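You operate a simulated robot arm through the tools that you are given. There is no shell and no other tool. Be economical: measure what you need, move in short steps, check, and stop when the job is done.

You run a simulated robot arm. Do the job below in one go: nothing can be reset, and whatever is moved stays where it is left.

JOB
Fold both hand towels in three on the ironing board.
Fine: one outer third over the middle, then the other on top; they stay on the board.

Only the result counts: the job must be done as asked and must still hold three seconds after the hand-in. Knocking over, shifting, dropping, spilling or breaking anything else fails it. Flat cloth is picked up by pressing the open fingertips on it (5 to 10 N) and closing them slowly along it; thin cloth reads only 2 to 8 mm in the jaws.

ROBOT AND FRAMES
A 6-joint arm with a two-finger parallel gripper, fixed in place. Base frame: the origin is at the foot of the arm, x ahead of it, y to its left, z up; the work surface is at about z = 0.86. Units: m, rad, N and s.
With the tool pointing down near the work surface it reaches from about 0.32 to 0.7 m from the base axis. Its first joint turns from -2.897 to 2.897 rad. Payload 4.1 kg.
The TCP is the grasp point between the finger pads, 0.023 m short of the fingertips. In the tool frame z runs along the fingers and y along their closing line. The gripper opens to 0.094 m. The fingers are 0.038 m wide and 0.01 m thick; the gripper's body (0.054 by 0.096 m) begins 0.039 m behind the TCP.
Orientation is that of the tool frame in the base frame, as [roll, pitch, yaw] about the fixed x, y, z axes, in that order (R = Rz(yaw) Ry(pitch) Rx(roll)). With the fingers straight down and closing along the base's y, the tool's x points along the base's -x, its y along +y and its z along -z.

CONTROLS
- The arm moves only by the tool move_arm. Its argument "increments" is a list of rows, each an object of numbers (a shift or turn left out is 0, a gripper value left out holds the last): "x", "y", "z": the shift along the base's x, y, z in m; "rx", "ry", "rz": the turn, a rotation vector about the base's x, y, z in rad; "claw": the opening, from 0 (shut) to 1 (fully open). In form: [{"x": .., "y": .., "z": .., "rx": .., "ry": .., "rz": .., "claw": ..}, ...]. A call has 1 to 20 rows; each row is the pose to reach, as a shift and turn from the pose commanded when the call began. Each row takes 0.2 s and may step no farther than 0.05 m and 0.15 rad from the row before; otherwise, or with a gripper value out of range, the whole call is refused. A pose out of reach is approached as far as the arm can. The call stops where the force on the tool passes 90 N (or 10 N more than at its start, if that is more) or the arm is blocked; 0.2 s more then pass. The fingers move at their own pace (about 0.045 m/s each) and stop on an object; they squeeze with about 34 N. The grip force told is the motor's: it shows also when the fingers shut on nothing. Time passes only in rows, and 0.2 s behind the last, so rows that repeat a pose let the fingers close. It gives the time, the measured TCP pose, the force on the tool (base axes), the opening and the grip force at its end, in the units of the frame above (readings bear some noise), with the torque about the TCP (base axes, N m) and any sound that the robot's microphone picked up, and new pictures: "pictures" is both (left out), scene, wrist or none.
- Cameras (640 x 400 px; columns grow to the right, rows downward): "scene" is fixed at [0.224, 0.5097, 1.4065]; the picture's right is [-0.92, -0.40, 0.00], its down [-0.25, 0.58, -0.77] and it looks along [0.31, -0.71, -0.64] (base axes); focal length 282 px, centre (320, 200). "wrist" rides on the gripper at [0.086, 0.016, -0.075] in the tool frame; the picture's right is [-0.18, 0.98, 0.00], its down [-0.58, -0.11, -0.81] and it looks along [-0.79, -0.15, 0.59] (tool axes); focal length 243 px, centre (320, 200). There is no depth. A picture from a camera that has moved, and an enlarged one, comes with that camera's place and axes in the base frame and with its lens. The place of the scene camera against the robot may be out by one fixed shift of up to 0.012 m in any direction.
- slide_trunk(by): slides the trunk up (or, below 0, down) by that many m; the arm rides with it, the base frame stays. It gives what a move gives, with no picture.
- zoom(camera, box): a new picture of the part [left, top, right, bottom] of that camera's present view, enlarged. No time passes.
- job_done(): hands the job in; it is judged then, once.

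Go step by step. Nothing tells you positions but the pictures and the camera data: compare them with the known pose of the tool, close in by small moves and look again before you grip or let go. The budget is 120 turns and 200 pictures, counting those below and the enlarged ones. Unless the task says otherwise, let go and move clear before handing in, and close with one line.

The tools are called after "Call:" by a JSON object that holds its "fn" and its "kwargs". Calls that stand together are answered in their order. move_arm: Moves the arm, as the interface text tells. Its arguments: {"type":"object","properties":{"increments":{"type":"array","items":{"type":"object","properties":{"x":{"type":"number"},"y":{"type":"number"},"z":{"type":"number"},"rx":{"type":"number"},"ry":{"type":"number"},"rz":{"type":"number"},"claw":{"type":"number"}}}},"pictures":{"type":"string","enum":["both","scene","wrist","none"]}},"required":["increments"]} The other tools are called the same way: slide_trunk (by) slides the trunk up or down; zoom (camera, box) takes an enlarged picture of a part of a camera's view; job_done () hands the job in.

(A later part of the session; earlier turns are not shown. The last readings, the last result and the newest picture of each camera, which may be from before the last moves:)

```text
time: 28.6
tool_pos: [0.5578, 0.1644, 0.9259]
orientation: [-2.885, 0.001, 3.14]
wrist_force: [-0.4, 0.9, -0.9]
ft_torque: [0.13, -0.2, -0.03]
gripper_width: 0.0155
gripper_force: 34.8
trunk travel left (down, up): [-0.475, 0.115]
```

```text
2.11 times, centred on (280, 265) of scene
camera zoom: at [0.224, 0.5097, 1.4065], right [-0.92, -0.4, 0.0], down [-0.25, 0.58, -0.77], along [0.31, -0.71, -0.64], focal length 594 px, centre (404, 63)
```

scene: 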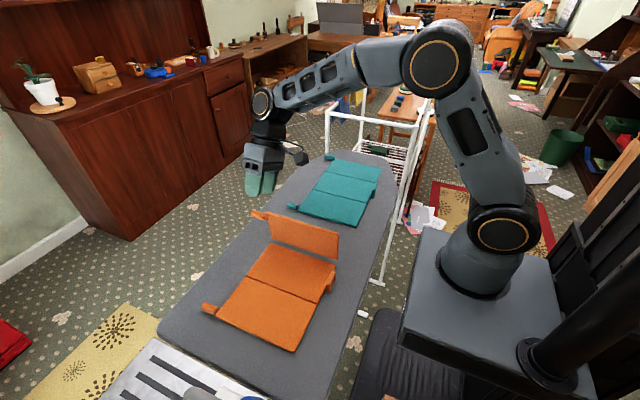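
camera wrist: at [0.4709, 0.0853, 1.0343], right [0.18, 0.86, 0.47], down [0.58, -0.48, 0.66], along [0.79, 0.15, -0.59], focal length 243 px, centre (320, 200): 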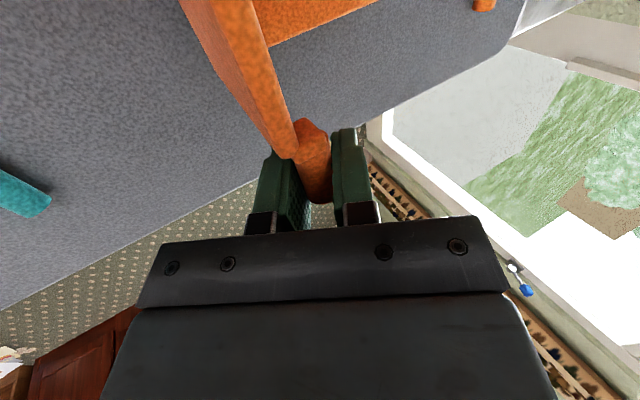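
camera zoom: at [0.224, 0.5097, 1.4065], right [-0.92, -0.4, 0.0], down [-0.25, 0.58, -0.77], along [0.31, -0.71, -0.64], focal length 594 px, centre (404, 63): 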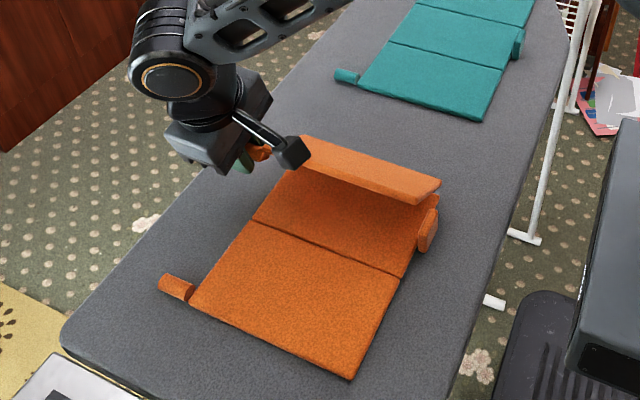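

Good, force is near zero. Continuing down.

Call:
{"fn": "move_arm", "kwargs": {"increments": [{"y": 0.004, "z": -0.0058, "rx": -0.075}, {"y": 0.0079, "z": -0.0116, "rx": -0.15}, {"y": 0.011, "z": -0.018, "rx": -0.225}, {"y": 0.0139, "z": -0.0241, "rx": -0.3}], "pictures": "wrist"}}

Call:
{"fn": "zoom", "kwargs": {"camera": "scene", "box": [190, 170, 370, 360]}}

```text
time: 29.6
tool_pos: [0.5568, 0.1781, 0.9015]
orientation: [-2.586, 0.0, 3.14]
wrist_force: [-0.2, -1.1, 0.7]
ft_torque: [-0.03, -0.14, 0.01]
gripper_width: 0.0152
gripper_force: 34.4
trunk travel left (down, up): [-0.475, 0.115]
camera wrist: at [0.4714, 0.2328, 0.9569], right [0.19, 0.83, -0.52], down [0.58, 0.33, 0.74], along [0.79, -0.44, -0.42], focal length 243 px, centre (320, 200)
```

wrist: 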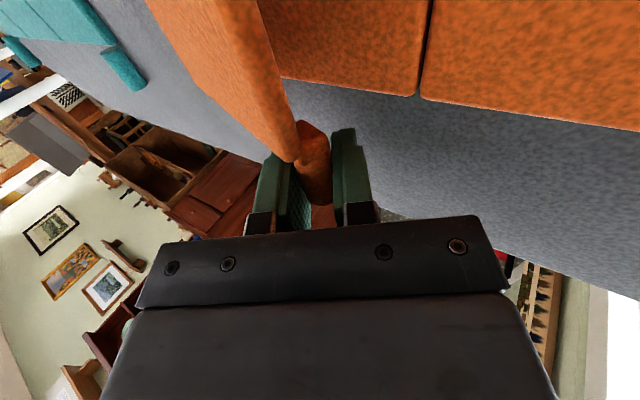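

```text
2.11 times, centred on (280, 265) of scene
camera zoom: at [0.224, 0.5097, 1.4065], right [-0.92, -0.4, 0.0], down [-0.25, 0.58, -0.77], along [0.31, -0.71, -0.64], focal length 594 px, centre (404, 63)
```

zoom: 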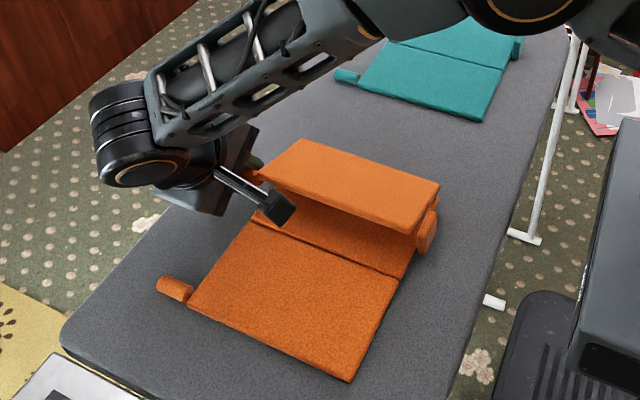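

About 163° now. A small final turn, then release and slip off in +x.

Call:
{"fn": "move_arm", "kwargs": {"increments": [{"y": 0.0012, "z": -0.0035, "rx": -0.04}, {"y": 0.0024, "z": -0.007, "rx": -0.08}, {"y": 0.0024, "z": -0.007, "rx": -0.08, "claw": 0.22}, {"y": 0.0024, "z": -0.007, "rx": -0.08, "claw": 0.25}, {"y": 0.0024, "z": -0.006, "x": 0.02, "rx": -0.08, "claw": 0.25}, {"y": 0.0024, "z": -0.005, "x": 0.05, "rx": -0.08, "claw": 0.25}, {"y": 0.0024, "z": 0.02, "x": 0.06, "rx": 0.05, "claw": 0.1}, {"y": 0.0024, "z": 0.05, "x": 0.05, "rx": 0.19, "claw": 0.0}, {"y": 0.0024, "z": 0.08, "x": 0.03, "rx": 0.33, "claw": 0.0}, {"y": 0.0024, "z": 0.09, "x": 0.0, "rx": 0.47, "claw": 0.0}, {"y": 0.0024, "z": 0.09, "x": -0.03, "rx": 0.55, "claw": 0.0}]}}

Call:
{"fn": "zoom", "kwargs": {"camera": "scene", "box": [190, 170, 370, 360]}}

```text
time: 32.0
tool_pos: [0.5251, 0.1797, 0.9934]
orientation: [-3.139, 0.002, 3.141]
wrist_force: [1.3, -0.4, 0.0]
ft_torque: [-0.01, 0.01, -0.01]
gripper_width: 0.0
gripper_force: 34.5
trunk travel left (down, up): [-0.475, 0.115]
camera wrist: at [0.4394, 0.1975, 1.0692], right [0.18, 0.98, 0.0], down [0.58, -0.11, 0.81], along [0.79, -0.15, -0.59], focal length 243 px, centre (320, 200)
```

scene: 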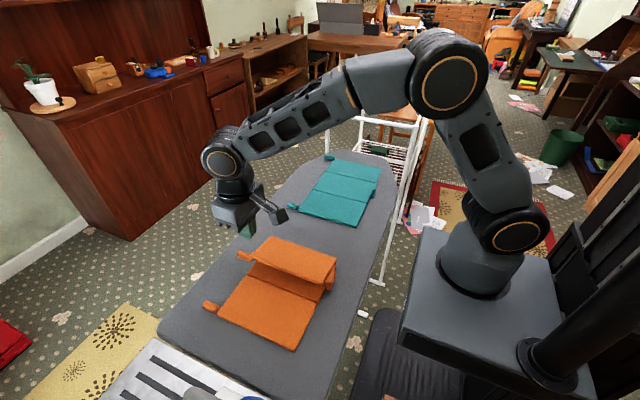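
wrist: 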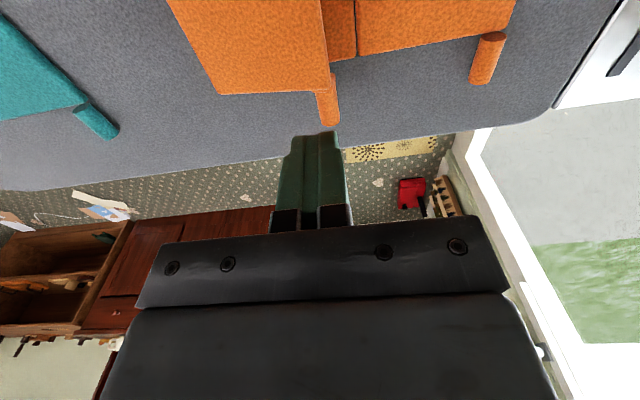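

```text
2.11 times, centred on (280, 265) of scene
camera zoom: at [0.224, 0.5097, 1.4065], right [-0.92, -0.4, 0.0], down [-0.25, 0.58, -0.77], along [0.31, -0.71, -0.64], focal length 594 px, centre (404, 63)
```

zoom: 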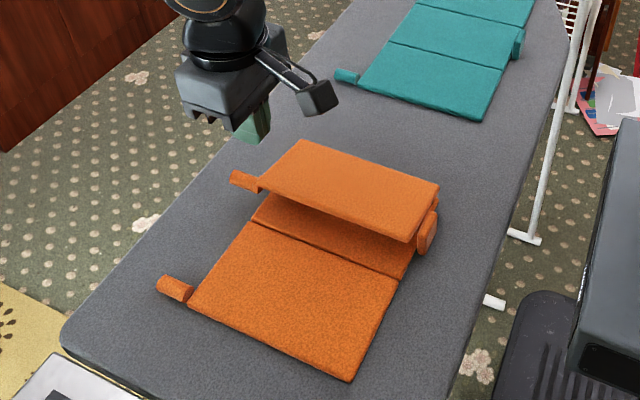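

The first orange third is nearly folded over. I'll press it flat with the closed fingertips near its free edge (x≈0.46, y≈0.165).

Call:
{"fn": "move_arm", "kwargs": {"increments": [{"x": -0.03, "y": -0.007, "z": -0.01}, {"x": -0.065, "y": -0.015, "z": -0.03}, {"x": -0.065, "y": -0.015, "z": -0.06}, {"x": -0.065, "y": -0.015, "z": -0.075}, {"x": -0.065, "y": -0.015, "z": -0.082}, {"x": -0.065, "y": -0.015, "z": -0.087}], "pictures": "none"}}

Call:
{"fn": "zoom", "kwargs": {"camera": "scene", "box": [190, 170, 370, 360]}}

```text
time: 33.4
tool_pos: [0.4628, 0.1694, 0.9108]
orientation: [3.141, 0.013, 3.14]
wrist_force: [2.7, 3.6, 56.8]
ft_torque: [0.11, 0.97, -0.08]
gripper_width: 0.0002
gripper_force: 34.3
trunk travel left (down, up): [-0.475, 0.115]
```

```text
2.11 times, centred on (280, 265) of scene
camera zoom: at [0.224, 0.5097, 1.4065], right [-0.92, -0.4, 0.0], down [-0.25, 0.58, -0.77], along [0.31, -0.71, -0.64], focal length 594 px, centre (404, 63)
```

zoom: 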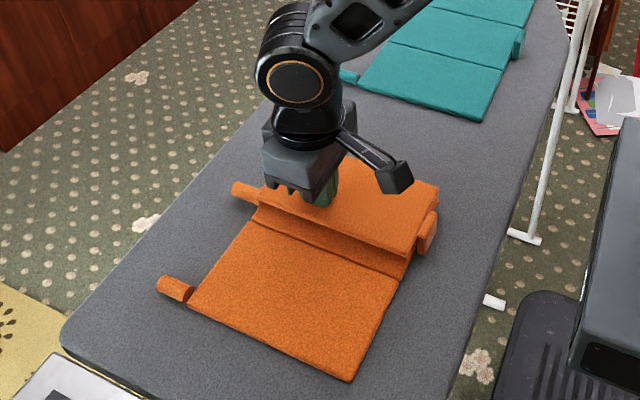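

57 N at tip height 0.888, so it's seated. Lift and look.

Call:
{"fn": "move_arm", "kwargs": {"increments": [{"z": 0.03}, {"z": 0.07}, {"z": 0.11, "y": 0.02}, {"z": 0.13, "y": 0.05}, {"z": 0.13, "y": 0.09, "x": 0.02}]}}

Call:
{"fn": "zoom", "kwargs": {"camera": "scene", "box": [190, 200, 370, 360]}}

```text
time: 34.6
tool_pos: [0.4821, 0.2574, 1.0324]
orientation: [-3.138, 0.0, -3.141]
wrist_force: [-0.9, -0.1, -0.8]
ft_torque: [-0.04, 0.01, -0.02]
gripper_width: 0.0
gripper_force: 33.9
trunk travel left (down, up): [-0.475, 0.115]
camera wrist: at [0.3955, 0.2755, 1.1088], right [0.18, 0.98, -0.01], down [0.58, -0.1, 0.81], along [0.79, -0.15, -0.59], focal length 243 px, centre (320, 200)
```

scene: 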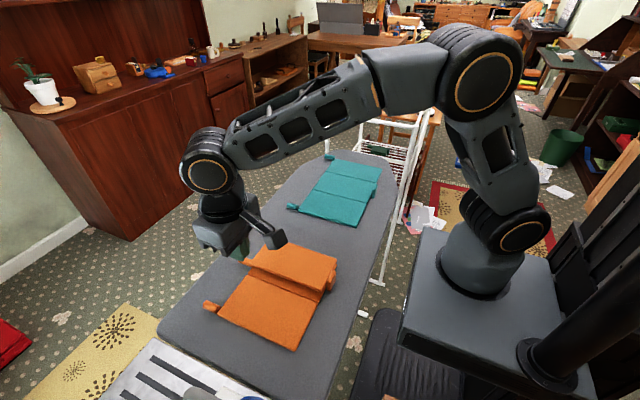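
wrist: 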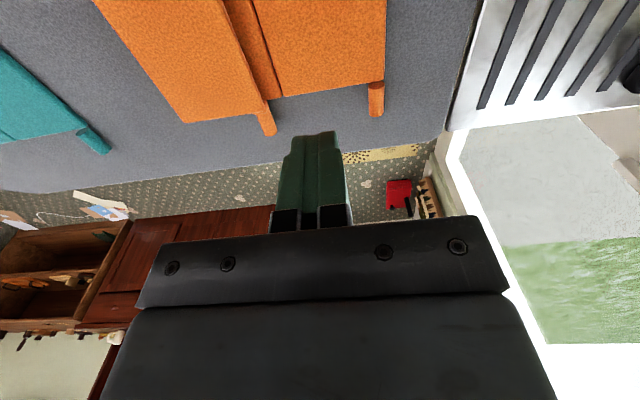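

```text
2.50 times, centred on (280, 280) of scene
camera zoom: at [0.224, 0.5097, 1.4065], right [-0.92, -0.4, 0.0], down [-0.25, 0.58, -0.77], along [0.31, -0.71, -0.64], focal length 706 px, centre (420, 0)
```

zoom: 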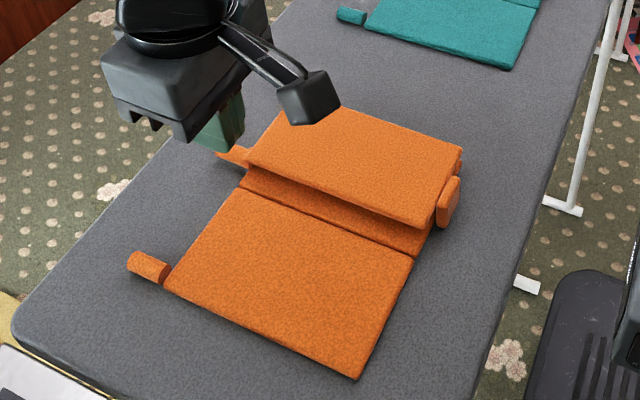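

The first third lies folded. The second orange tab is at about (0.548, 0.306) with its crease at y≈0.2055. I'll hover over it with the mirrored tilt.

Call:
{"fn": "move_arm", "kwargs": {"increments": [{"x": 0.02, "y": 0.015, "rx": -0.1, "claw": 0.4}, {"x": 0.04, "y": 0.03, "z": -0.03, "rx": -0.2, "claw": 0.4}, {"x": 0.06, "y": 0.045, "z": -0.06, "rx": -0.2, "claw": 0.4}, {"x": 0.07, "y": 0.052, "z": -0.095, "rx": -0.2, "claw": 0.4}, {"x": 0.07, "y": 0.052, "z": -0.1, "rx": -0.2, "claw": 0.4}]}}

Call:
{"fn": "zoom", "kwargs": {"camera": "scene", "box": [160, 200, 340, 360]}}

```text
time: 35.8
tool_pos: [0.5522, 0.309, 0.9343]
orientation: [-2.936, 0.001, 3.14]
wrist_force: [0.7, 0.4, 0.0]
ft_torque: [0.01, -0.04, 0.0]
gripper_width: 0.0375
gripper_force: 0.1
trunk travel left (down, up): [-0.475, 0.115]
camera wrist: at [0.4653, 0.3416, 1.0054], right [0.18, 0.96, -0.2], down [0.58, 0.06, 0.81], along [0.79, -0.27, -0.55], focal length 243 px, centre (320, 200)
```

scene: 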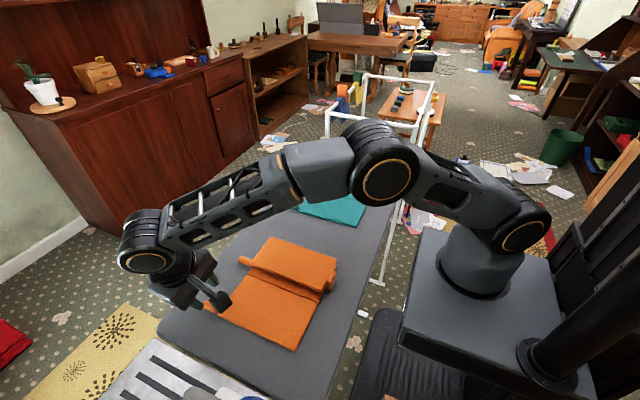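
wrist: 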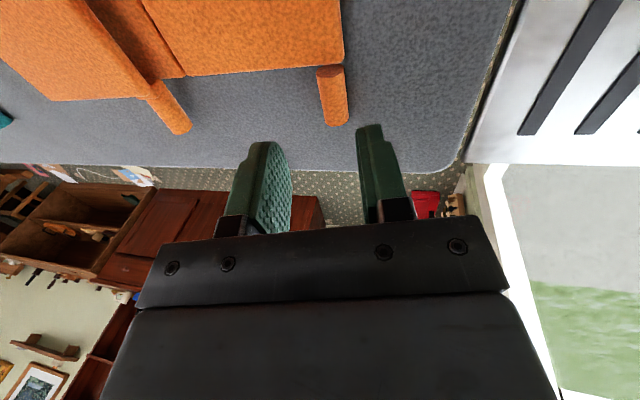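

```text
2.50 times, centred on (250, 280) of scene
camera zoom: at [0.224, 0.5097, 1.4065], right [-0.92, -0.4, 0.0], down [-0.25, 0.58, -0.77], along [0.31, -0.71, -0.64], focal length 706 px, centre (495, 0)
```

zoom: 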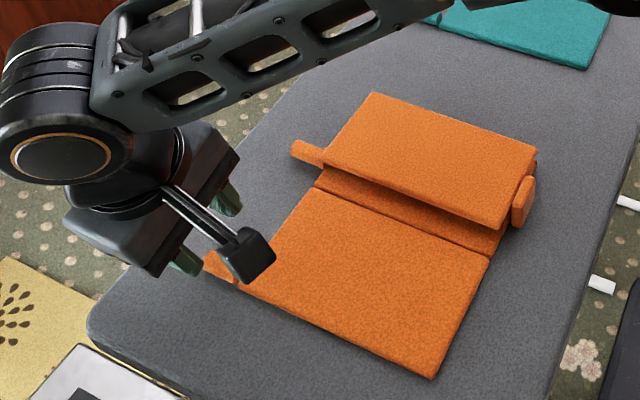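

Tab confirmed at (0.548, 0.305). I'll descend and close on it.

Call:
{"fn": "move_arm", "kwargs": {"increments": [{"z": -0.015}, {"z": -0.03}, {"z": -0.04}, {"z": -0.046}, {"z": -0.046, "claw": 0.3}, {"z": -0.047, "claw": 0.2}, {"z": -0.047, "claw": 0.1}, {"z": -0.047, "claw": 0.0}, {"z": -0.047, "claw": 0.0}], "pictures": "wrist"}}

```text
time: 37.8
tool_pos: [0.5529, 0.3092, 0.8877]
orientation: [-2.939, -0.001, 3.138]
wrist_force: [-0.9, 0.9, -0.1]
ft_torque: [0.01, -0.04, -0.21]
gripper_width: 0.0152
gripper_force: 34.0
trunk travel left (down, up): [-0.475, 0.115]
camera wrist: at [0.4668, 0.3413, 0.958], right [0.19, 0.96, -0.2], down [0.58, 0.06, 0.81], along [0.79, -0.27, -0.55], focal length 243 px, centre (320, 200)
```

wrist: 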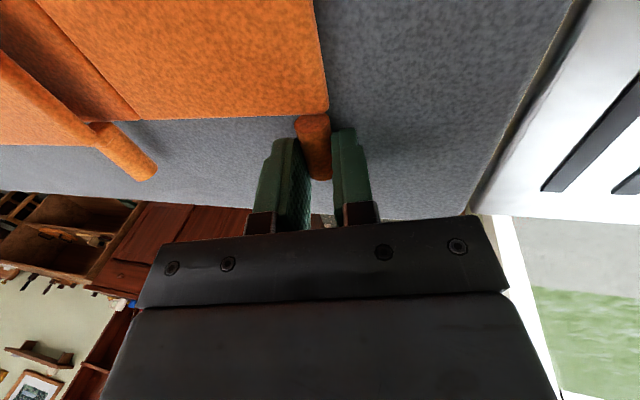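

Gripped. I'll arc the second third up about y≈0.2055.

Call:
{"fn": "move_arm", "kwargs": {"increments": [{"y": -0.0017, "z": 0.0077, "rx": 0.075}, {"y": -0.0039, "z": 0.0153, "rx": 0.15}, {"y": -0.0068, "z": 0.0226, "rx": 0.225}, {"y": -0.0101, "z": 0.0298, "rx": 0.3}, {"y": -0.014, "z": 0.0367, "rx": 0.375}, {"y": -0.0184, "z": 0.0433, "rx": 0.45}, {"y": -0.0233, "z": 0.0495, "rx": 0.525}, {"y": -0.0286, "z": 0.0553, "rx": 0.6}], "pictures": "none"}}

Call:
{"fn": "zoom", "kwargs": {"camera": "scene", "box": [160, 180, 360, 360]}}

```text
time: 39.6
tool_pos: [0.553, 0.2802, 0.9417]
orientation: [2.746, -0.001, 3.141]
wrist_force: [0.6, -0.4, 0.3]
ft_torque: [0.18, -0.21, -0.02]
gripper_width: 0.0151
gripper_force: 34.0
trunk travel left (down, up): [-0.475, 0.115]
```

```text
2.22 times, centred on (260, 270) of scene
camera zoom: at [0.224, 0.5097, 1.4065], right [-0.92, -0.4, 0.0], down [-0.25, 0.58, -0.77], along [0.31, -0.71, -0.64], focal length 627 px, centre (453, 44)
```

zoom: 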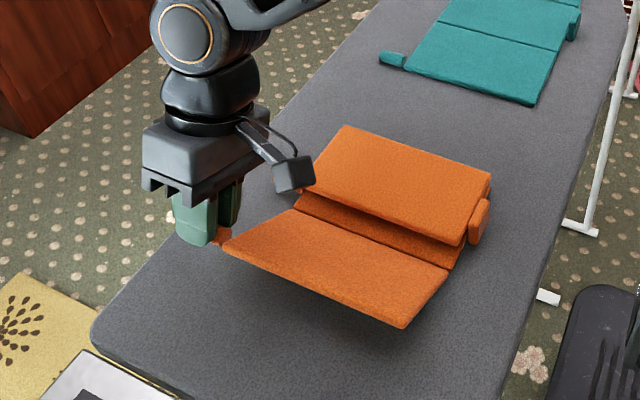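

Clean so far (about 35°). Continuing.

Call:
{"fn": "move_arm", "kwargs": {"increments": [{"y": -0.0058, "z": 0.0054, "rx": 0.075}, {"y": -0.0118, "z": 0.0104, "rx": 0.15}, {"y": -0.0183, "z": 0.0149, "rx": 0.225}, {"y": -0.0251, "z": 0.0189, "rx": 0.3}, {"y": -0.0322, "z": 0.0223, "rx": 0.375}, {"y": -0.0395, "z": 0.0253, "rx": 0.45}, {"y": -0.0471, "z": 0.0277, "rx": 0.525}, {"y": -0.0548, "z": 0.0296, "rx": 0.6}], "pictures": "scene"}}

Call:
{"fn": "zoom", "kwargs": {"camera": "scene", "box": [160, 180, 360, 360]}}

```text
time: 41.4
tool_pos: [0.5525, 0.2257, 0.9732]
orientation: [2.146, 0.0, 3.14]
wrist_force: [-0.4, -0.7, 0.0]
ft_torque: [-0.09, 0.01, 0.15]
gripper_width: 0.0152
gripper_force: 34.8
trunk travel left (down, up): [-0.475, 0.115]
```

scene: 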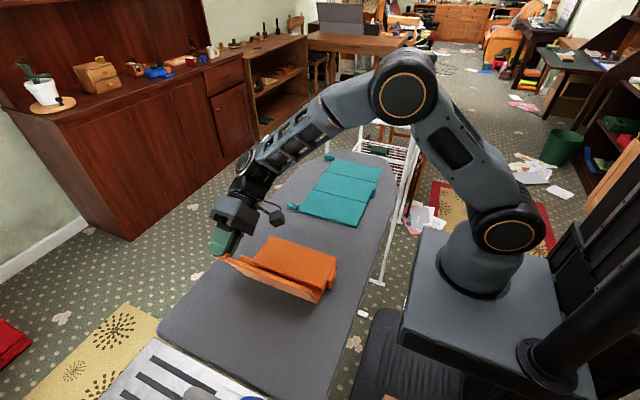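

```text
2.22 times, centred on (260, 270) of scene
camera zoom: at [0.224, 0.5097, 1.4065], right [-0.92, -0.4, 0.0], down [-0.25, 0.58, -0.77], along [0.31, -0.71, -0.64], focal length 627 px, centre (453, 44)
```

zoom: 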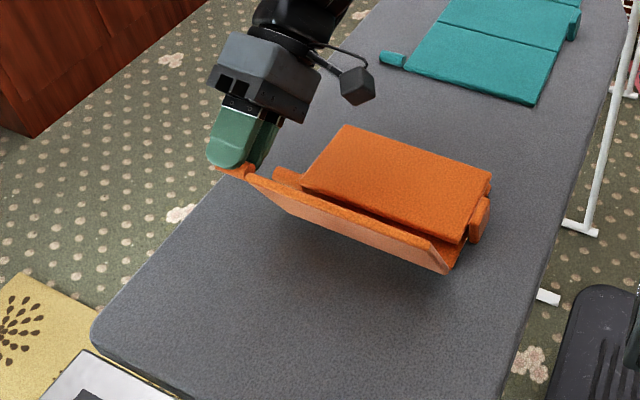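

About 69°, zero force. Continuing past vertical.

Call:
{"fn": "move_arm", "kwargs": {"increments": [{"y": -0.0078, "z": 0.001, "rx": 0.075}, {"y": -0.0157, "z": 0.0018, "rx": 0.15}, {"y": -0.0236, "z": 0.0018, "rx": 0.225}, {"y": -0.0315, "z": 0.0014, "rx": 0.3}, {"y": -0.0393, "z": 0.0, "rx": 0.375}, {"y": -0.047, "z": -0.0015, "rx": 0.45}], "pictures": "scene"}}

Call:
{"fn": "zoom", "kwargs": {"camera": "scene", "box": [160, 180, 360, 360]}}

```text
time: 42.8
tool_pos: [0.5521, 0.1779, 0.9699]
orientation: [1.695, -0.001, 3.14]
wrist_force: [-0.2, 0.3, -0.2]
ft_torque: [-0.05, -0.12, 0.13]
gripper_width: 0.0152
gripper_force: 33.9
trunk travel left (down, up): [-0.475, 0.115]
```

scene: 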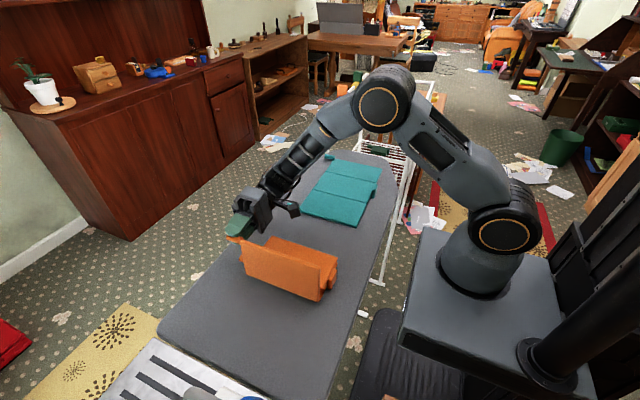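

```text
2.22 times, centred on (260, 270) of scene
camera zoom: at [0.224, 0.5097, 1.4065], right [-0.92, -0.4, 0.0], down [-0.25, 0.58, -0.77], along [0.31, -0.71, -0.64], focal length 627 px, centre (453, 44)
```

zoom: 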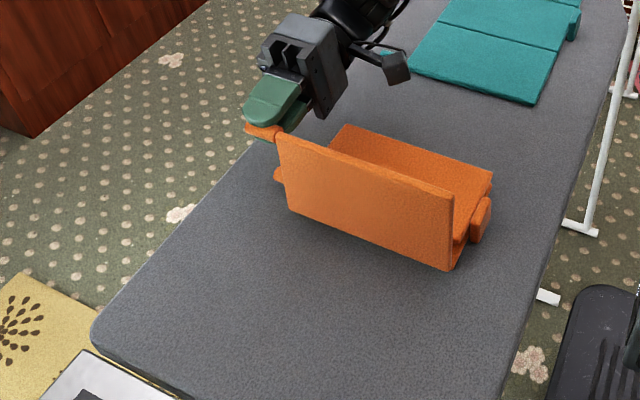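

About 95° now. One more small step, then release and slide off in +x.

Call:
{"fn": "move_arm", "kwargs": {"increments": [{"y": -0.0074, "z": -0.0022, "rx": 0.075}, {"y": -0.0148, "z": -0.0052, "rx": 0.15}, {"y": -0.0148, "z": -0.0052, "rx": 0.15}], "pictures": "none"}}

```text
time: 43.6
tool_pos: [0.5507, 0.1635, 0.9658]
orientation: [1.546, 0.0, -3.142]
wrist_force: [0.3, -0.1, 0.5]
ft_torque: [-0.04, -0.09, -0.01]
gripper_width: 0.0152
gripper_force: 34.0
trunk travel left (down, up): [-0.475, 0.115]
```

Call:
{"fn": "move_arm", "kwargs": {"increments": [{"claw": 0.3}, {"claw": 0.35}, {"claw": 0.4}, {"claw": 0.4, "x": 0.02}, {"x": 0.045, "claw": 0.4}, {"x": 0.07, "rx": -0.05, "claw": 0.4}, {"x": 0.07, "z": 0.02, "rx": -0.18, "claw": 0.4}, {"x": 0.07, "z": 0.04, "rx": -0.32, "claw": 0.4}, {"x": 0.07, "z": 0.06, "rx": -0.46, "claw": 0.5}, {"x": 0.07, "z": 0.08, "rx": -0.6, "claw": 0.5}, {"x": 0.07, "z": 0.1, "rx": -0.74, "claw": 0.5}, {"x": 0.07, "z": 0.11, "rx": -0.88, "claw": 0.5}, {"x": 0.07, "z": 0.12, "rx": -1.02, "claw": 0.5}, {"x": 0.07, "z": 0.12, "rx": -1.16, "claw": 0.5}, {"x": 0.06, "z": 0.12, "rx": -1.3, "claw": 0.5}, {"x": 0.04, "z": 0.12, "rx": -1.44, "claw": 0.5}, {"x": 0.01, "z": 0.12, "rx": -1.58, "claw": 0.5}, {"x": -0.02, "z": 0.12, "rx": -1.595, "claw": 0.5}]}}

Call:
{"fn": "zoom", "kwargs": {"camera": "scene", "box": [160, 180, 360, 360]}}

```text
time: 47.4
tool_pos: [0.5303, 0.1632, 1.0861]
orientation: [-3.139, 0.001, -3.142]
wrist_force: [0.4, -0.5, -0.4]
ft_torque: [0.0, -0.02, 0.02]
gripper_width: 0.047
gripper_force: 0.1
trunk travel left (down, up): [-0.475, 0.115]
camera wrist: at [0.4447, 0.1811, 1.1619], right [0.18, 0.98, 0.0], down [0.58, -0.11, 0.81], along [0.79, -0.15, -0.59], focal length 243 px, centre (320, 200)
```

scene: 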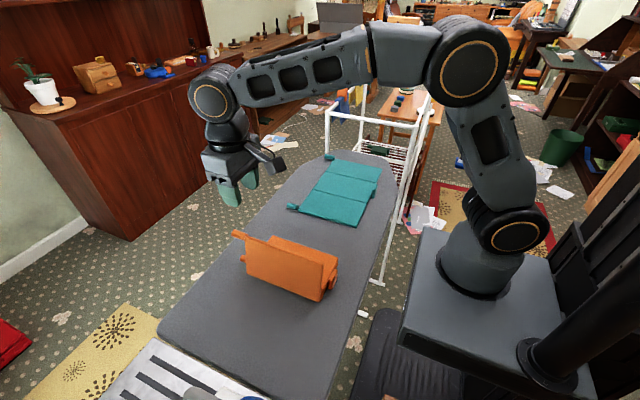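
wrist: 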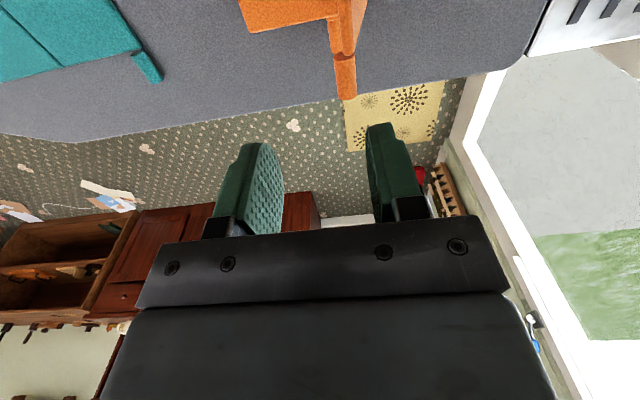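

```text
2.22 times, centred on (260, 270) of scene
camera zoom: at [0.224, 0.5097, 1.4065], right [-0.92, -0.4, 0.0], down [-0.25, 0.58, -0.77], along [0.31, -0.71, -0.64], focal length 627 px, centre (453, 44)
```

zoom: 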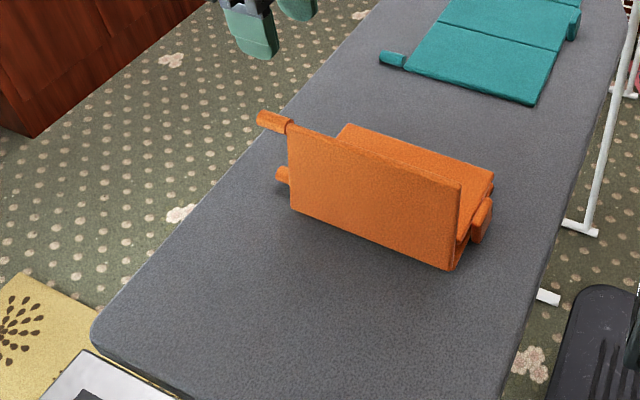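

The second panel stands at about 103° with its tab at (0.548, 0.182, 0.963). I'll approach with the opposite tilt.

Call:
{"fn": "move_arm", "kwargs": {"increments": [{"x": 0.005, "y": 0.015, "rx": -0.14}, {"x": 0.012, "y": 0.03, "z": -0.01, "rx": -0.28}, {"x": 0.02, "y": 0.045, "z": -0.03, "rx": -0.42}, {"x": 0.026, "y": 0.055, "z": -0.055, "rx": -0.55}, {"x": 0.026, "y": 0.055, "z": -0.063, "rx": -0.55}, {"x": 0.026, "y": 0.044, "z": -0.081, "rx": -0.55}, {"x": 0.026, "y": 0.033, "z": -0.099, "rx": -0.55}, {"x": 0.026, "y": 0.024, "z": -0.114, "rx": -0.55}, {"x": 0.026, "y": 0.024, "z": -0.114, "rx": -0.55}], "pictures": "wrist"}}

Call:
{"fn": "zoom", "kwargs": {"camera": "scene", "box": [180, 180, 340, 310]}}

```text
time: 49.4
tool_pos: [0.5595, 0.1852, 0.9695]
orientation: [-2.59, -0.001, -3.141]
wrist_force: [0.7, -0.2, 0.2]
ft_torque: [0.0, 0.01, -0.02]
gripper_width: 0.0469
gripper_force: 0.0
trunk travel left (down, up): [-0.475, 0.115]
camera wrist: at [0.4726, 0.2397, 1.0263], right [0.18, 0.84, -0.51], down [0.58, 0.33, 0.74], along [0.79, -0.44, -0.43], focal length 243 px, centre (320, 200)
```

wrist: 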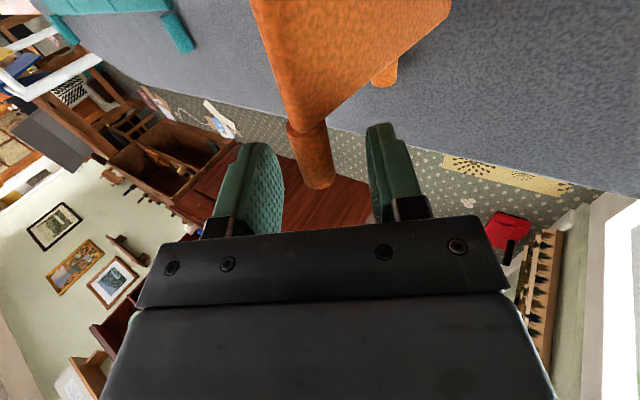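

```text
3.08 times, centred on (260, 245) of scene
camera zoom: at [0.224, 0.5097, 1.4065], right [-0.92, -0.4, 0.0], down [-0.25, 0.58, -0.77], along [0.31, -0.71, -0.64], focal length 869 px, centre (505, 62)
```

zoom: 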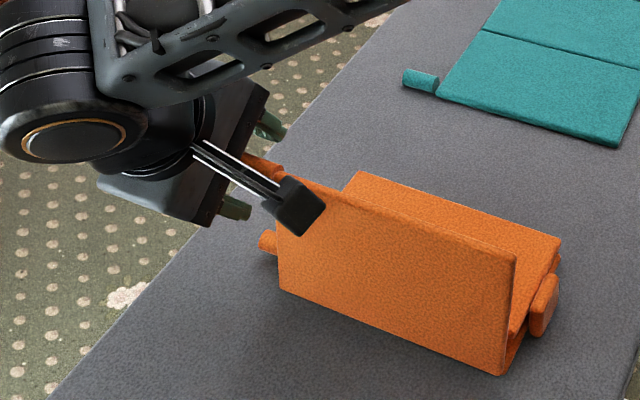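

The tab is between the pads. I'll close and carry it over.

Call:
{"fn": "move_arm", "kwargs": {"increments": [{"claw": 0.3}, {"claw": 0.15}, {"claw": 0.0}, {"claw": 0.0}, {"claw": 0.0}, {"y": -0.0075, "z": -0.0018, "rx": 0.075}, {"y": -0.0149, "z": -0.004, "rx": 0.15}, {"y": -0.022, "z": -0.007, "rx": 0.225}, {"y": -0.0289, "z": -0.0103, "rx": 0.3}, {"y": -0.0356, "z": -0.0143, "rx": 0.375}, {"y": -0.0419, "z": -0.0185, "rx": 0.45}, {"y": -0.0479, "z": -0.0234, "rx": 0.525}, {"y": -0.0535, "z": -0.0286, "rx": 0.6}], "pictures": "none"}}

Call:
{"fn": "zoom", "kwargs": {"camera": "scene", "box": [180, 180, 360, 330]}}

```text
time: 52.2
tool_pos: [0.5585, 0.1394, 0.9478]
orientation: [3.085, 0.013, -3.141]
wrist_force: [6.1, 24.0, 38.5]
ft_torque: [0.24, 0.38, -0.49]
gripper_width: 0.0163
gripper_force: 33.8
trunk travel left (down, up): [-0.475, 0.115]
```

```text
2.67 times, centred on (270, 255) of scene
camera zoom: at [0.224, 0.5097, 1.4065], right [-0.92, -0.4, 0.0], down [-0.25, 0.58, -0.77], along [0.31, -0.71, -0.64], focal length 753 px, centre (453, 53)
```

zoom: 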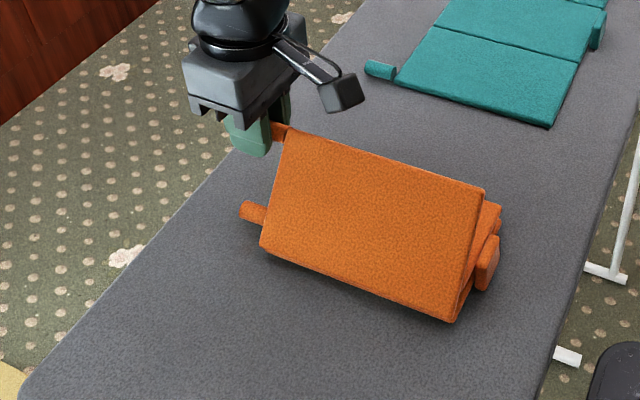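

Resistance of about 45 N normal to the panel, so it may be riding on the first fold. I'll look closely before continuing.

Call:
{"fn": "zoom", "kwargs": {"camera": "scene", "box": [300, 230, 370, 300]}}

Call:
{"fn": "zoom", "kwargs": {"camera": "wrist", "box": [150, 0, 490, 240]}}

```text
5.71 times, centred on (335, 265) of scene
camera zoom: at [0.224, 0.5097, 1.4065], right [-0.92, -0.4, 0.0], down [-0.25, 0.58, -0.77], along [0.31, -0.71, -0.64], focal length 1613 px, centre (234, -171)
```

zoom: 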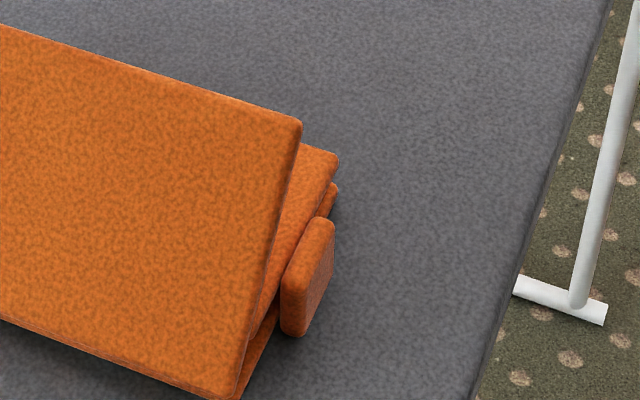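

```text
1.67 times, centred on (320, 120) of wrist
camera zoom: at [0.4719, 0.1526, 1.0233], right [0.18, 0.98, 0.06], down [0.57, -0.15, 0.81], along [0.8, -0.12, -0.59], focal length 404 px, centre (320, 333)
```

zoom: 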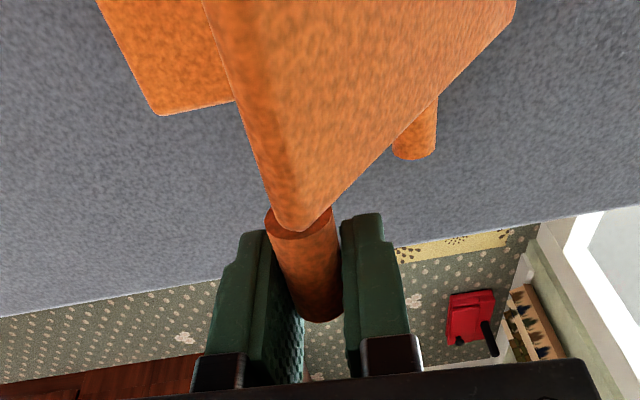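

The panel may need to ride higher to stack on the first third. I'll lift a little to see whether the force relaxes and whether the hinge has slack.

Call:
{"fn": "move_arm", "kwargs": {"increments": [{"z": 0.004, "y": 0.002}, {"z": 0.008, "y": 0.003}, {"z": 0.01, "y": 0.003}], "pictures": "none"}}

Call:
{"fn": "zoom", "kwargs": {"camera": "scene", "box": [220, 200, 350, 300]}}

```text
time: 53.0
tool_pos: [0.5566, 0.1381, 0.9519]
orientation: [3.093, -0.003, 3.141]
wrist_force: [-0.6, 0.2, -1.1]
ft_torque: [-0.13, -0.17, 0.0]
gripper_width: 0.0154
gripper_force: 33.9
trunk travel left (down, up): [-0.475, 0.115]
```

```text
4.00 times, centred on (285, 250) of scene
camera zoom: at [0.224, 0.5097, 1.4065], right [-0.92, -0.4, 0.0], down [-0.25, 0.58, -0.77], along [0.31, -0.71, -0.64], focal length 1129 px, centre (460, 0)
```

zoom: 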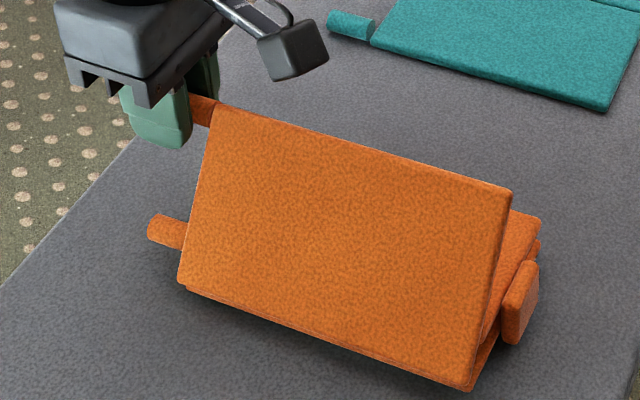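

Relaxed now. I'll try another 0.15 rad and read the force.

Call:
{"fn": "move_arm", "kwargs": {"increments": [{"y": -0.0057, "z": -0.0045, "rx": 0.075}, {"y": -0.0114, "z": -0.01, "rx": 0.15}], "pictures": "none"}}

Call:
{"fn": "zoom", "kwargs": {"camera": "scene", "box": [220, 200, 350, 300]}}

```text
time: 53.6
tool_pos: [0.5574, 0.1302, 0.9485]
orientation: [2.937, 0.01, 3.141]
wrist_force: [0.2, 19.9, 36.7]
ft_torque: [0.2, 1.04, -0.66]
gripper_width: 0.0157
gripper_force: 33.8
trunk travel left (down, up): [-0.475, 0.115]
```

```text
4.00 times, centred on (285, 250) of scene
camera zoom: at [0.224, 0.5097, 1.4065], right [-0.92, -0.4, 0.0], down [-0.25, 0.58, -0.77], along [0.31, -0.71, -0.64], focal length 1129 px, centre (460, 0)
```

zoom: 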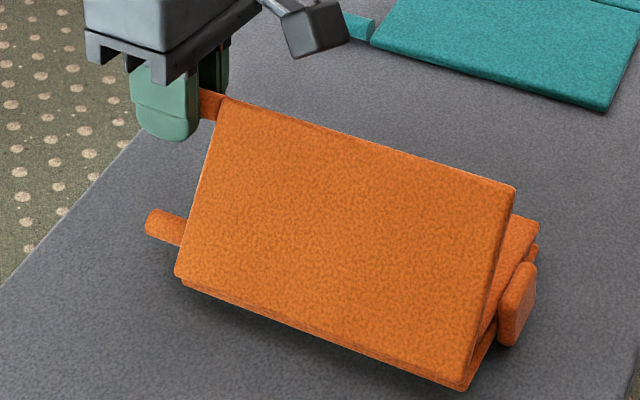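

A hard stop appears at about 138°. I'll relax, release (the hinge friction holds it), and inspect the near-side profile with the wrist camera.

Call:
{"fn": "move_arm", "kwargs": {"increments": [{"z": 0.006, "y": 0.005, "rx": -0.08}, {"z": 0.01, "y": 0.009, "rx": -0.14}, {"z": 0.01, "y": 0.009, "rx": -0.14, "claw": 0.25}, {"z": 0.01, "y": 0.009, "rx": -0.14, "claw": 0.35}, {"z": 0.01, "y": 0.009, "rx": -0.14, "claw": 0.35}, {"x": 0.03, "z": 0.015, "y": 0.009, "rx": -0.14, "claw": 0.35}, {"x": 0.06, "z": 0.03, "y": 0.009, "rx": -0.14}, {"x": 0.06, "z": 0.07, "y": 0.009, "rx": -0.1}, {"x": 0.04, "z": 0.11, "y": 0.02, "rx": -0.05}, {"x": 0.0, "z": 0.13, "y": 0.03, "rx": -0.08}, {"x": -0.05, "z": 0.13, "y": 0.04, "rx": -0.1}, {"x": -0.1, "z": 0.13, "y": 0.04, "rx": -0.12}, {"x": -0.15, "z": 0.12, "y": 0.04, "rx": -0.14}, {"x": -0.18, "z": 0.09, "y": 0.04, "rx": -0.16}, {"x": -0.2, "z": 0.06, "y": 0.04, "rx": -0.18, "claw": 0.0}]}}

Call:
{"fn": "zoom", "kwargs": {"camera": "scene", "box": [220, 200, 350, 300]}}

```text
refused: row 11 steps farther than a row can; nothing moved
```

```text
4.00 times, centred on (285, 250) of scene
camera zoom: at [0.224, 0.5097, 1.4065], right [-0.92, -0.4, 0.0], down [-0.25, 0.58, -0.77], along [0.31, -0.71, -0.64], focal length 1129 px, centre (460, 0)
```

zoom: 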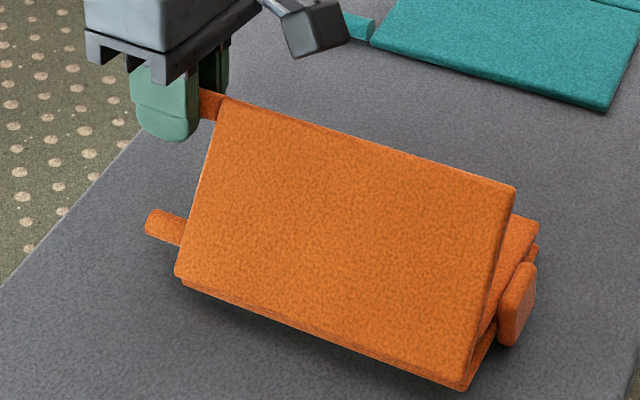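

Call:
{"fn": "move_arm", "kwargs": {"increments": [{"z": 0.006, "y": 0.005, "rx": -0.08}, {"z": 0.01, "y": 0.009, "rx": -0.14}, {"z": 0.01, "y": 0.009, "rx": -0.14, "claw": 0.25}, {"z": 0.01, "y": 0.009, "rx": -0.14, "claw": 0.35}, {"z": 0.01, "y": 0.009, "rx": -0.14, "claw": 0.35}, {"x": 0.03, "z": 0.015, "y": 0.009, "rx": -0.14, "claw": 0.35}, {"x": 0.06, "z": 0.03, "y": 0.009, "rx": -0.14}, {"x": 0.06, "z": 0.07, "y": 0.009, "rx": -0.1}, {"x": 0.04, "z": 0.11, "y": 0.015, "rx": -0.1}, {"x": 0.0, "z": 0.13, "y": 0.02, "rx": -0.14}, {"x": -0.045, "z": 0.13, "y": 0.02, "rx": -0.18}, {"x": -0.09, "z": 0.13, "y": 0.02, "rx": -0.2}, {"x": -0.13, "z": 0.12, "y": 0.02, "rx": -0.2}, {"x": -0.17, "z": 0.11, "y": 0.02, "rx": -0.2}, {"x": -0.195, "z": 0.1, "y": 0.02, "rx": -0.2, "claw": 0.0}]}}

Call:
{"fn": "zoom", "kwargs": {"camera": "scene", "box": [220, 200, 350, 300]}}

```text
time: 56.8
tool_pos: [0.3612, 0.1448, 1.0436]
orientation: [-3.141, 0.001, 3.141]
wrist_force: [-0.4, -0.9, -0.1]
ft_torque: [0.01, 0.04, 0.02]
gripper_width: 0.0001
gripper_force: 0.1
trunk travel left (down, up): [-0.475, 0.115]
camera wrist: at [0.2753, 0.1627, 1.1207], right [0.18, 0.98, 0.0], down [0.58, -0.11, 0.81], along [0.79, -0.15, -0.59], focal length 243 px, centre (320, 200)
```

scene: 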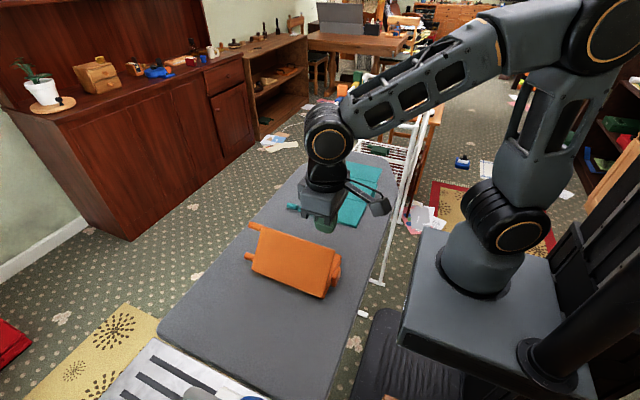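
wrist: 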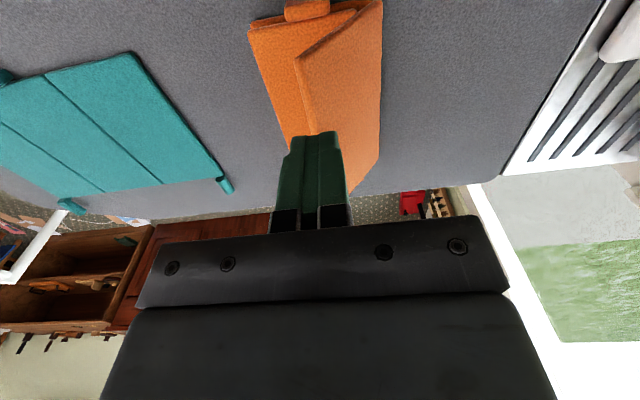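

```text
4.00 times, centred on (285, 250) of scene
camera zoom: at [0.224, 0.5097, 1.4065], right [-0.92, -0.4, 0.0], down [-0.25, 0.58, -0.77], along [0.31, -0.71, -0.64], focal length 1129 px, centre (460, 0)
```

zoom: 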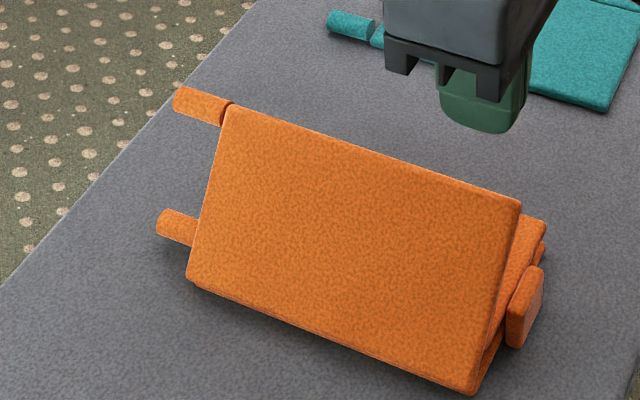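

Call:
{"fn": "zoom", "kwargs": {"camera": "wrist", "box": [230, 0, 410, 100]}}

Call:
{"fn": "zoom", "kwargs": {"camera": "scene", "box": [315, 235, 355, 305]}}

```text
3.56 times, centred on (320, 50) of wrist
camera zoom: at [0.2753, 0.1627, 1.1207], right [0.18, 0.98, 0.0], down [0.58, -0.11, 0.81], along [0.79, -0.15, -0.59], focal length 863 px, centre (320, 733)
```

zoom: 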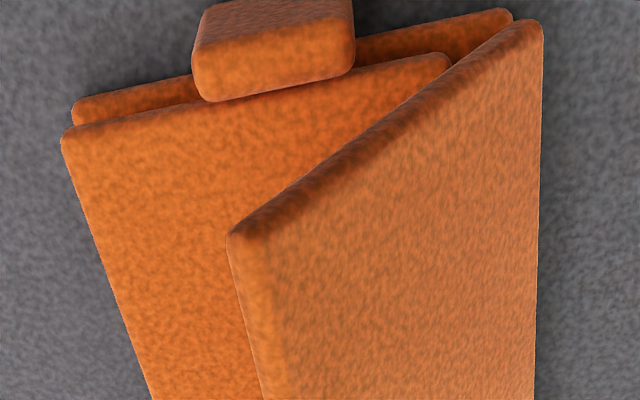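

```text
5.71 times, centred on (335, 270) of scene
camera zoom: at [0.224, 0.5097, 1.4065], right [-0.92, -0.4, 0.0], down [-0.25, 0.58, -0.77], along [0.31, -0.71, -0.64], focal length 1613 px, centre (234, -200)
```

zoom: 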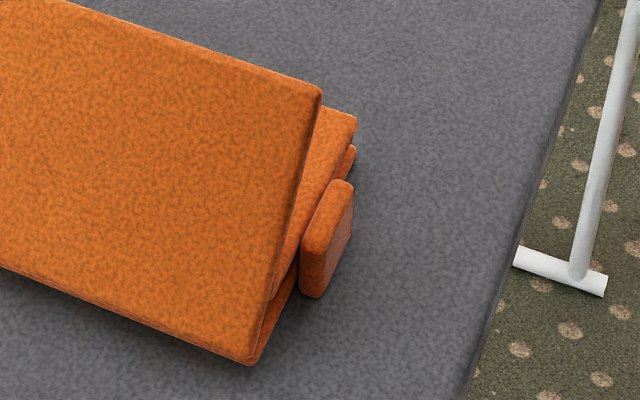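

The near-side view is informative. The first-folded third floats about 1 cm above the middle, leaving a slot for the other one, so the crease heights mean the +y third must go in first and the −y third on top. I'll swing the +y panel back, reopen the −y third, then redo them in the right order.

Call:
{"fn": "move_arm", "kwargs": {"increments": [{"z": 0.02, "x": 0.03}, {"z": 0.03, "x": 0.07, "y": -0.01}, {"z": 0.03, "x": 0.115, "y": -0.02, "claw": 0.5}, {"z": 0.03, "x": 0.155, "y": -0.03, "rx": 0.14, "claw": 0.5}, {"z": 0.03, "x": 0.185, "y": -0.04, "rx": 0.28, "claw": 0.5}, {"z": 0.03, "x": 0.195, "y": -0.05, "rx": 0.42, "claw": 0.5}, {"z": 0.02, "x": 0.195, "y": -0.06, "rx": 0.56, "claw": 0.5}, {"z": 0.0, "x": 0.195, "y": -0.063, "rx": 0.7, "claw": 0.5}, {"z": -0.03, "x": 0.195, "y": -0.063, "rx": 0.8, "claw": 0.5}, {"z": -0.059, "x": 0.195, "y": -0.063, "rx": 0.9, "claw": 0.5}, {"z": -0.059, "x": 0.195, "y": -0.063, "rx": 0.9, "claw": 0.5}], "pictures": "wrist"}}

```text
time: 59.2
tool_pos: [0.5583, 0.0826, 0.9862]
orientation: [2.24, 0.001, 3.14]
wrist_force: [0.4, 0.0, -0.4]
ft_torque: [-0.04, -0.01, 0.0]
gripper_width: 0.0469
gripper_force: 0.1
trunk travel left (down, up): [-0.475, 0.115]
camera wrist: at [0.4723, 0.0356, 1.0456], right [0.18, 0.61, 0.77], down [0.58, -0.7, 0.42], along [0.79, 0.37, -0.48], focal length 243 px, centre (320, 200)
```

wrist: 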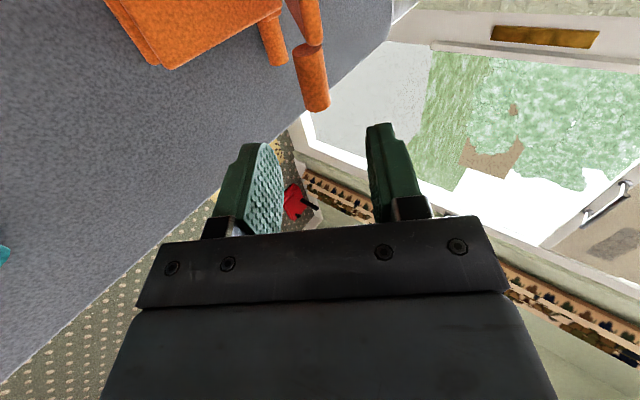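

Tab 3 is at about (0.55, 0.146, 0.932). I'll move in along the tool axis and close.

Call:
{"fn": "move_arm", "kwargs": {"increments": [{"y": 0.02, "z": -0.017}, {"y": 0.04, "z": -0.034}, {"y": 0.0555, "z": -0.048}, {"y": 0.0555, "z": -0.048}, {"y": 0.0555, "z": -0.048, "claw": 0.3}, {"y": 0.0555, "z": -0.048, "claw": 0.15}, {"y": 0.0555, "z": -0.048, "claw": 0.0}, {"y": 0.0555, "z": -0.048, "claw": 0.0}], "pictures": "wrist"}}

```text
time: 61.0
tool_pos: [0.5591, 0.1406, 0.9365]
orientation: [2.24, 0.0, -3.141]
wrist_force: [2.5, 3.5, 10.1]
ft_torque: [-0.03, 0.28, -0.11]
gripper_width: 0.0154
gripper_force: 34.2
trunk travel left (down, up): [-0.475, 0.115]
camera wrist: at [0.4721, 0.0937, 0.9966], right [0.18, 0.61, 0.77], down [0.58, -0.7, 0.42], along [0.79, 0.37, -0.48], focal length 243 px, centre (320, 200)
```

wrist: 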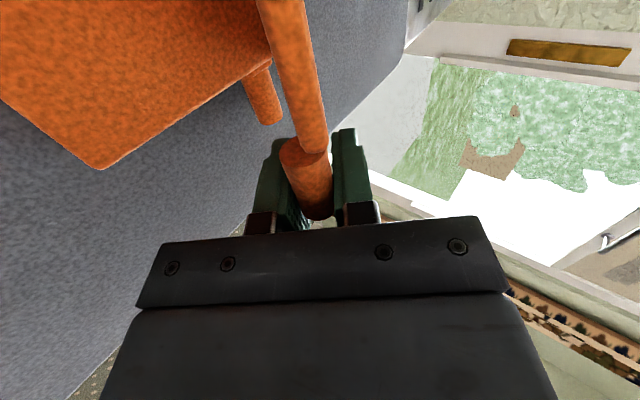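

Gripped. I'll swing panel 3 back up and over to its own side (about 60°).

Call:
{"fn": "move_arm", "kwargs": {"increments": [{"y": 0.005, "z": 0.006, "rx": -0.075}, {"y": 0.0105, "z": 0.0115, "rx": -0.15}, {"y": 0.0225, "z": 0.0205, "rx": -0.3}, {"y": 0.0358, "z": 0.0275, "rx": -0.45}, {"y": 0.0499, "z": 0.0325, "rx": -0.6}, {"y": 0.0647, "z": 0.0355, "rx": -0.75}, {"y": 0.0796, "z": 0.0362, "rx": -0.9}, {"y": 0.0946, "z": 0.0347, "rx": -1.05}, {"y": 0.1092, "z": 0.031, "rx": -1.2}, {"y": 0.123, "z": 0.025, "rx": -1.35}], "pictures": "scene"}}

```text
time: 63.2
tool_pos: [0.5582, 0.2642, 0.9598]
orientation: [-2.69, 0.001, 3.14]
wrist_force: [0.2, -0.8, -1.9]
ft_torque: [0.15, -0.23, 0.03]
gripper_width: 0.0157
gripper_force: 33.9
trunk travel left (down, up): [-0.475, 0.115]
```

scene: 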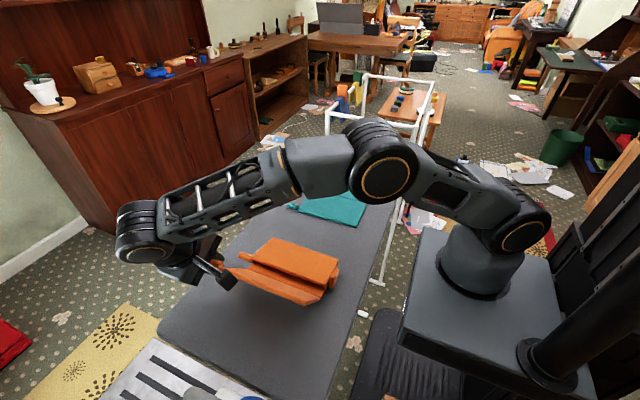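

Good. I'll lower it a bit further, release, back out and look.

Call:
{"fn": "move_arm", "kwargs": {"increments": [{"y": 0.0065, "z": -0.0035, "rx": -0.075}, {"y": 0.0129, "z": -0.0079, "rx": -0.15}, {"y": 0.0188, "z": -0.0125, "rx": -0.225}, {"y": 0.0244, "z": -0.0176, "rx": -0.3}, {"y": 0.0244, "z": -0.0176, "rx": -0.3, "claw": 0.25}, {"y": 0.0244, "z": -0.0176, "rx": -0.3, "claw": 0.35}, {"y": 0.0244, "z": -0.0176, "rx": -0.3, "claw": 0.4}, {"x": 0.025, "y": 0.0244, "z": -0.0176, "rx": -0.3, "claw": 0.4}, {"x": 0.055, "y": 0.0244, "z": -0.0176, "rx": -0.3, "claw": 0.4}, {"x": 0.06, "y": 0.0244, "z": 0.02, "rx": -0.2}, {"x": 0.06, "y": 0.0244, "z": 0.06, "rx": -0.06}, {"x": 0.05, "y": 0.0, "z": 0.09, "rx": 0.08}, {"x": 0.03, "y": -0.03, "z": 0.09, "rx": 0.2}, {"x": 0.0, "y": -0.06, "z": 0.09, "rx": 0.32}, {"x": -0.03, "y": -0.09, "z": 0.09, "rx": 0.45}], "pictures": "both"}}

```text
time: 66.4
tool_pos: [0.5282, 0.1692, 1.0544]
orientation: [3.139, 0.003, -3.141]
wrist_force: [0.6, 0.2, -0.2]
ft_torque: [-0.01, 0.0, -0.02]
gripper_width: 0.0373
gripper_force: 0.1
out of reach, approached as far as the arm can: row 8, 9, 10, 11, 12
trunk travel left (down, up): [-0.475, 0.115]
camera wrist: at [0.4422, 0.1854, 1.13], right [0.19, 0.98, 0.0], down [0.58, -0.11, 0.81], along [0.79, -0.15, -0.59], focal length 243 px, centre (320, 200)
```

scene: 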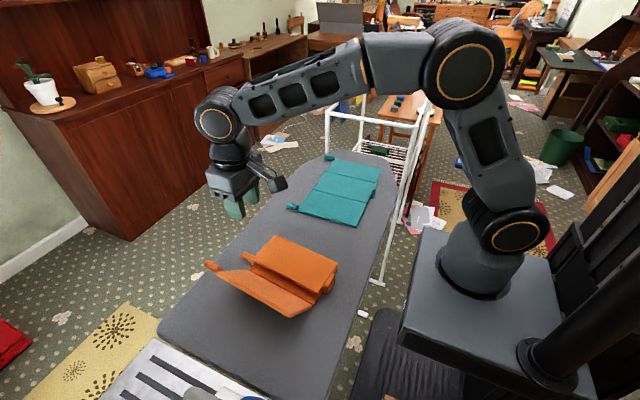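
wrist: 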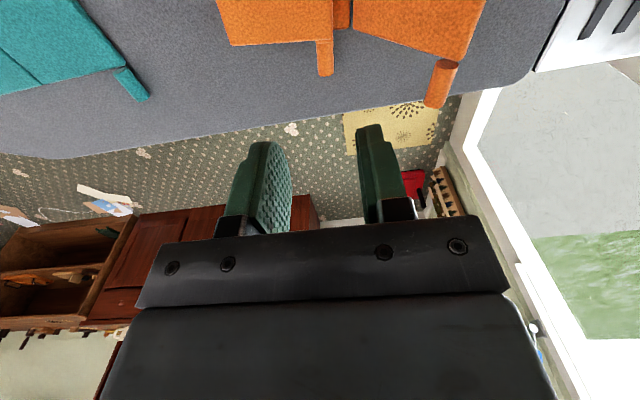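

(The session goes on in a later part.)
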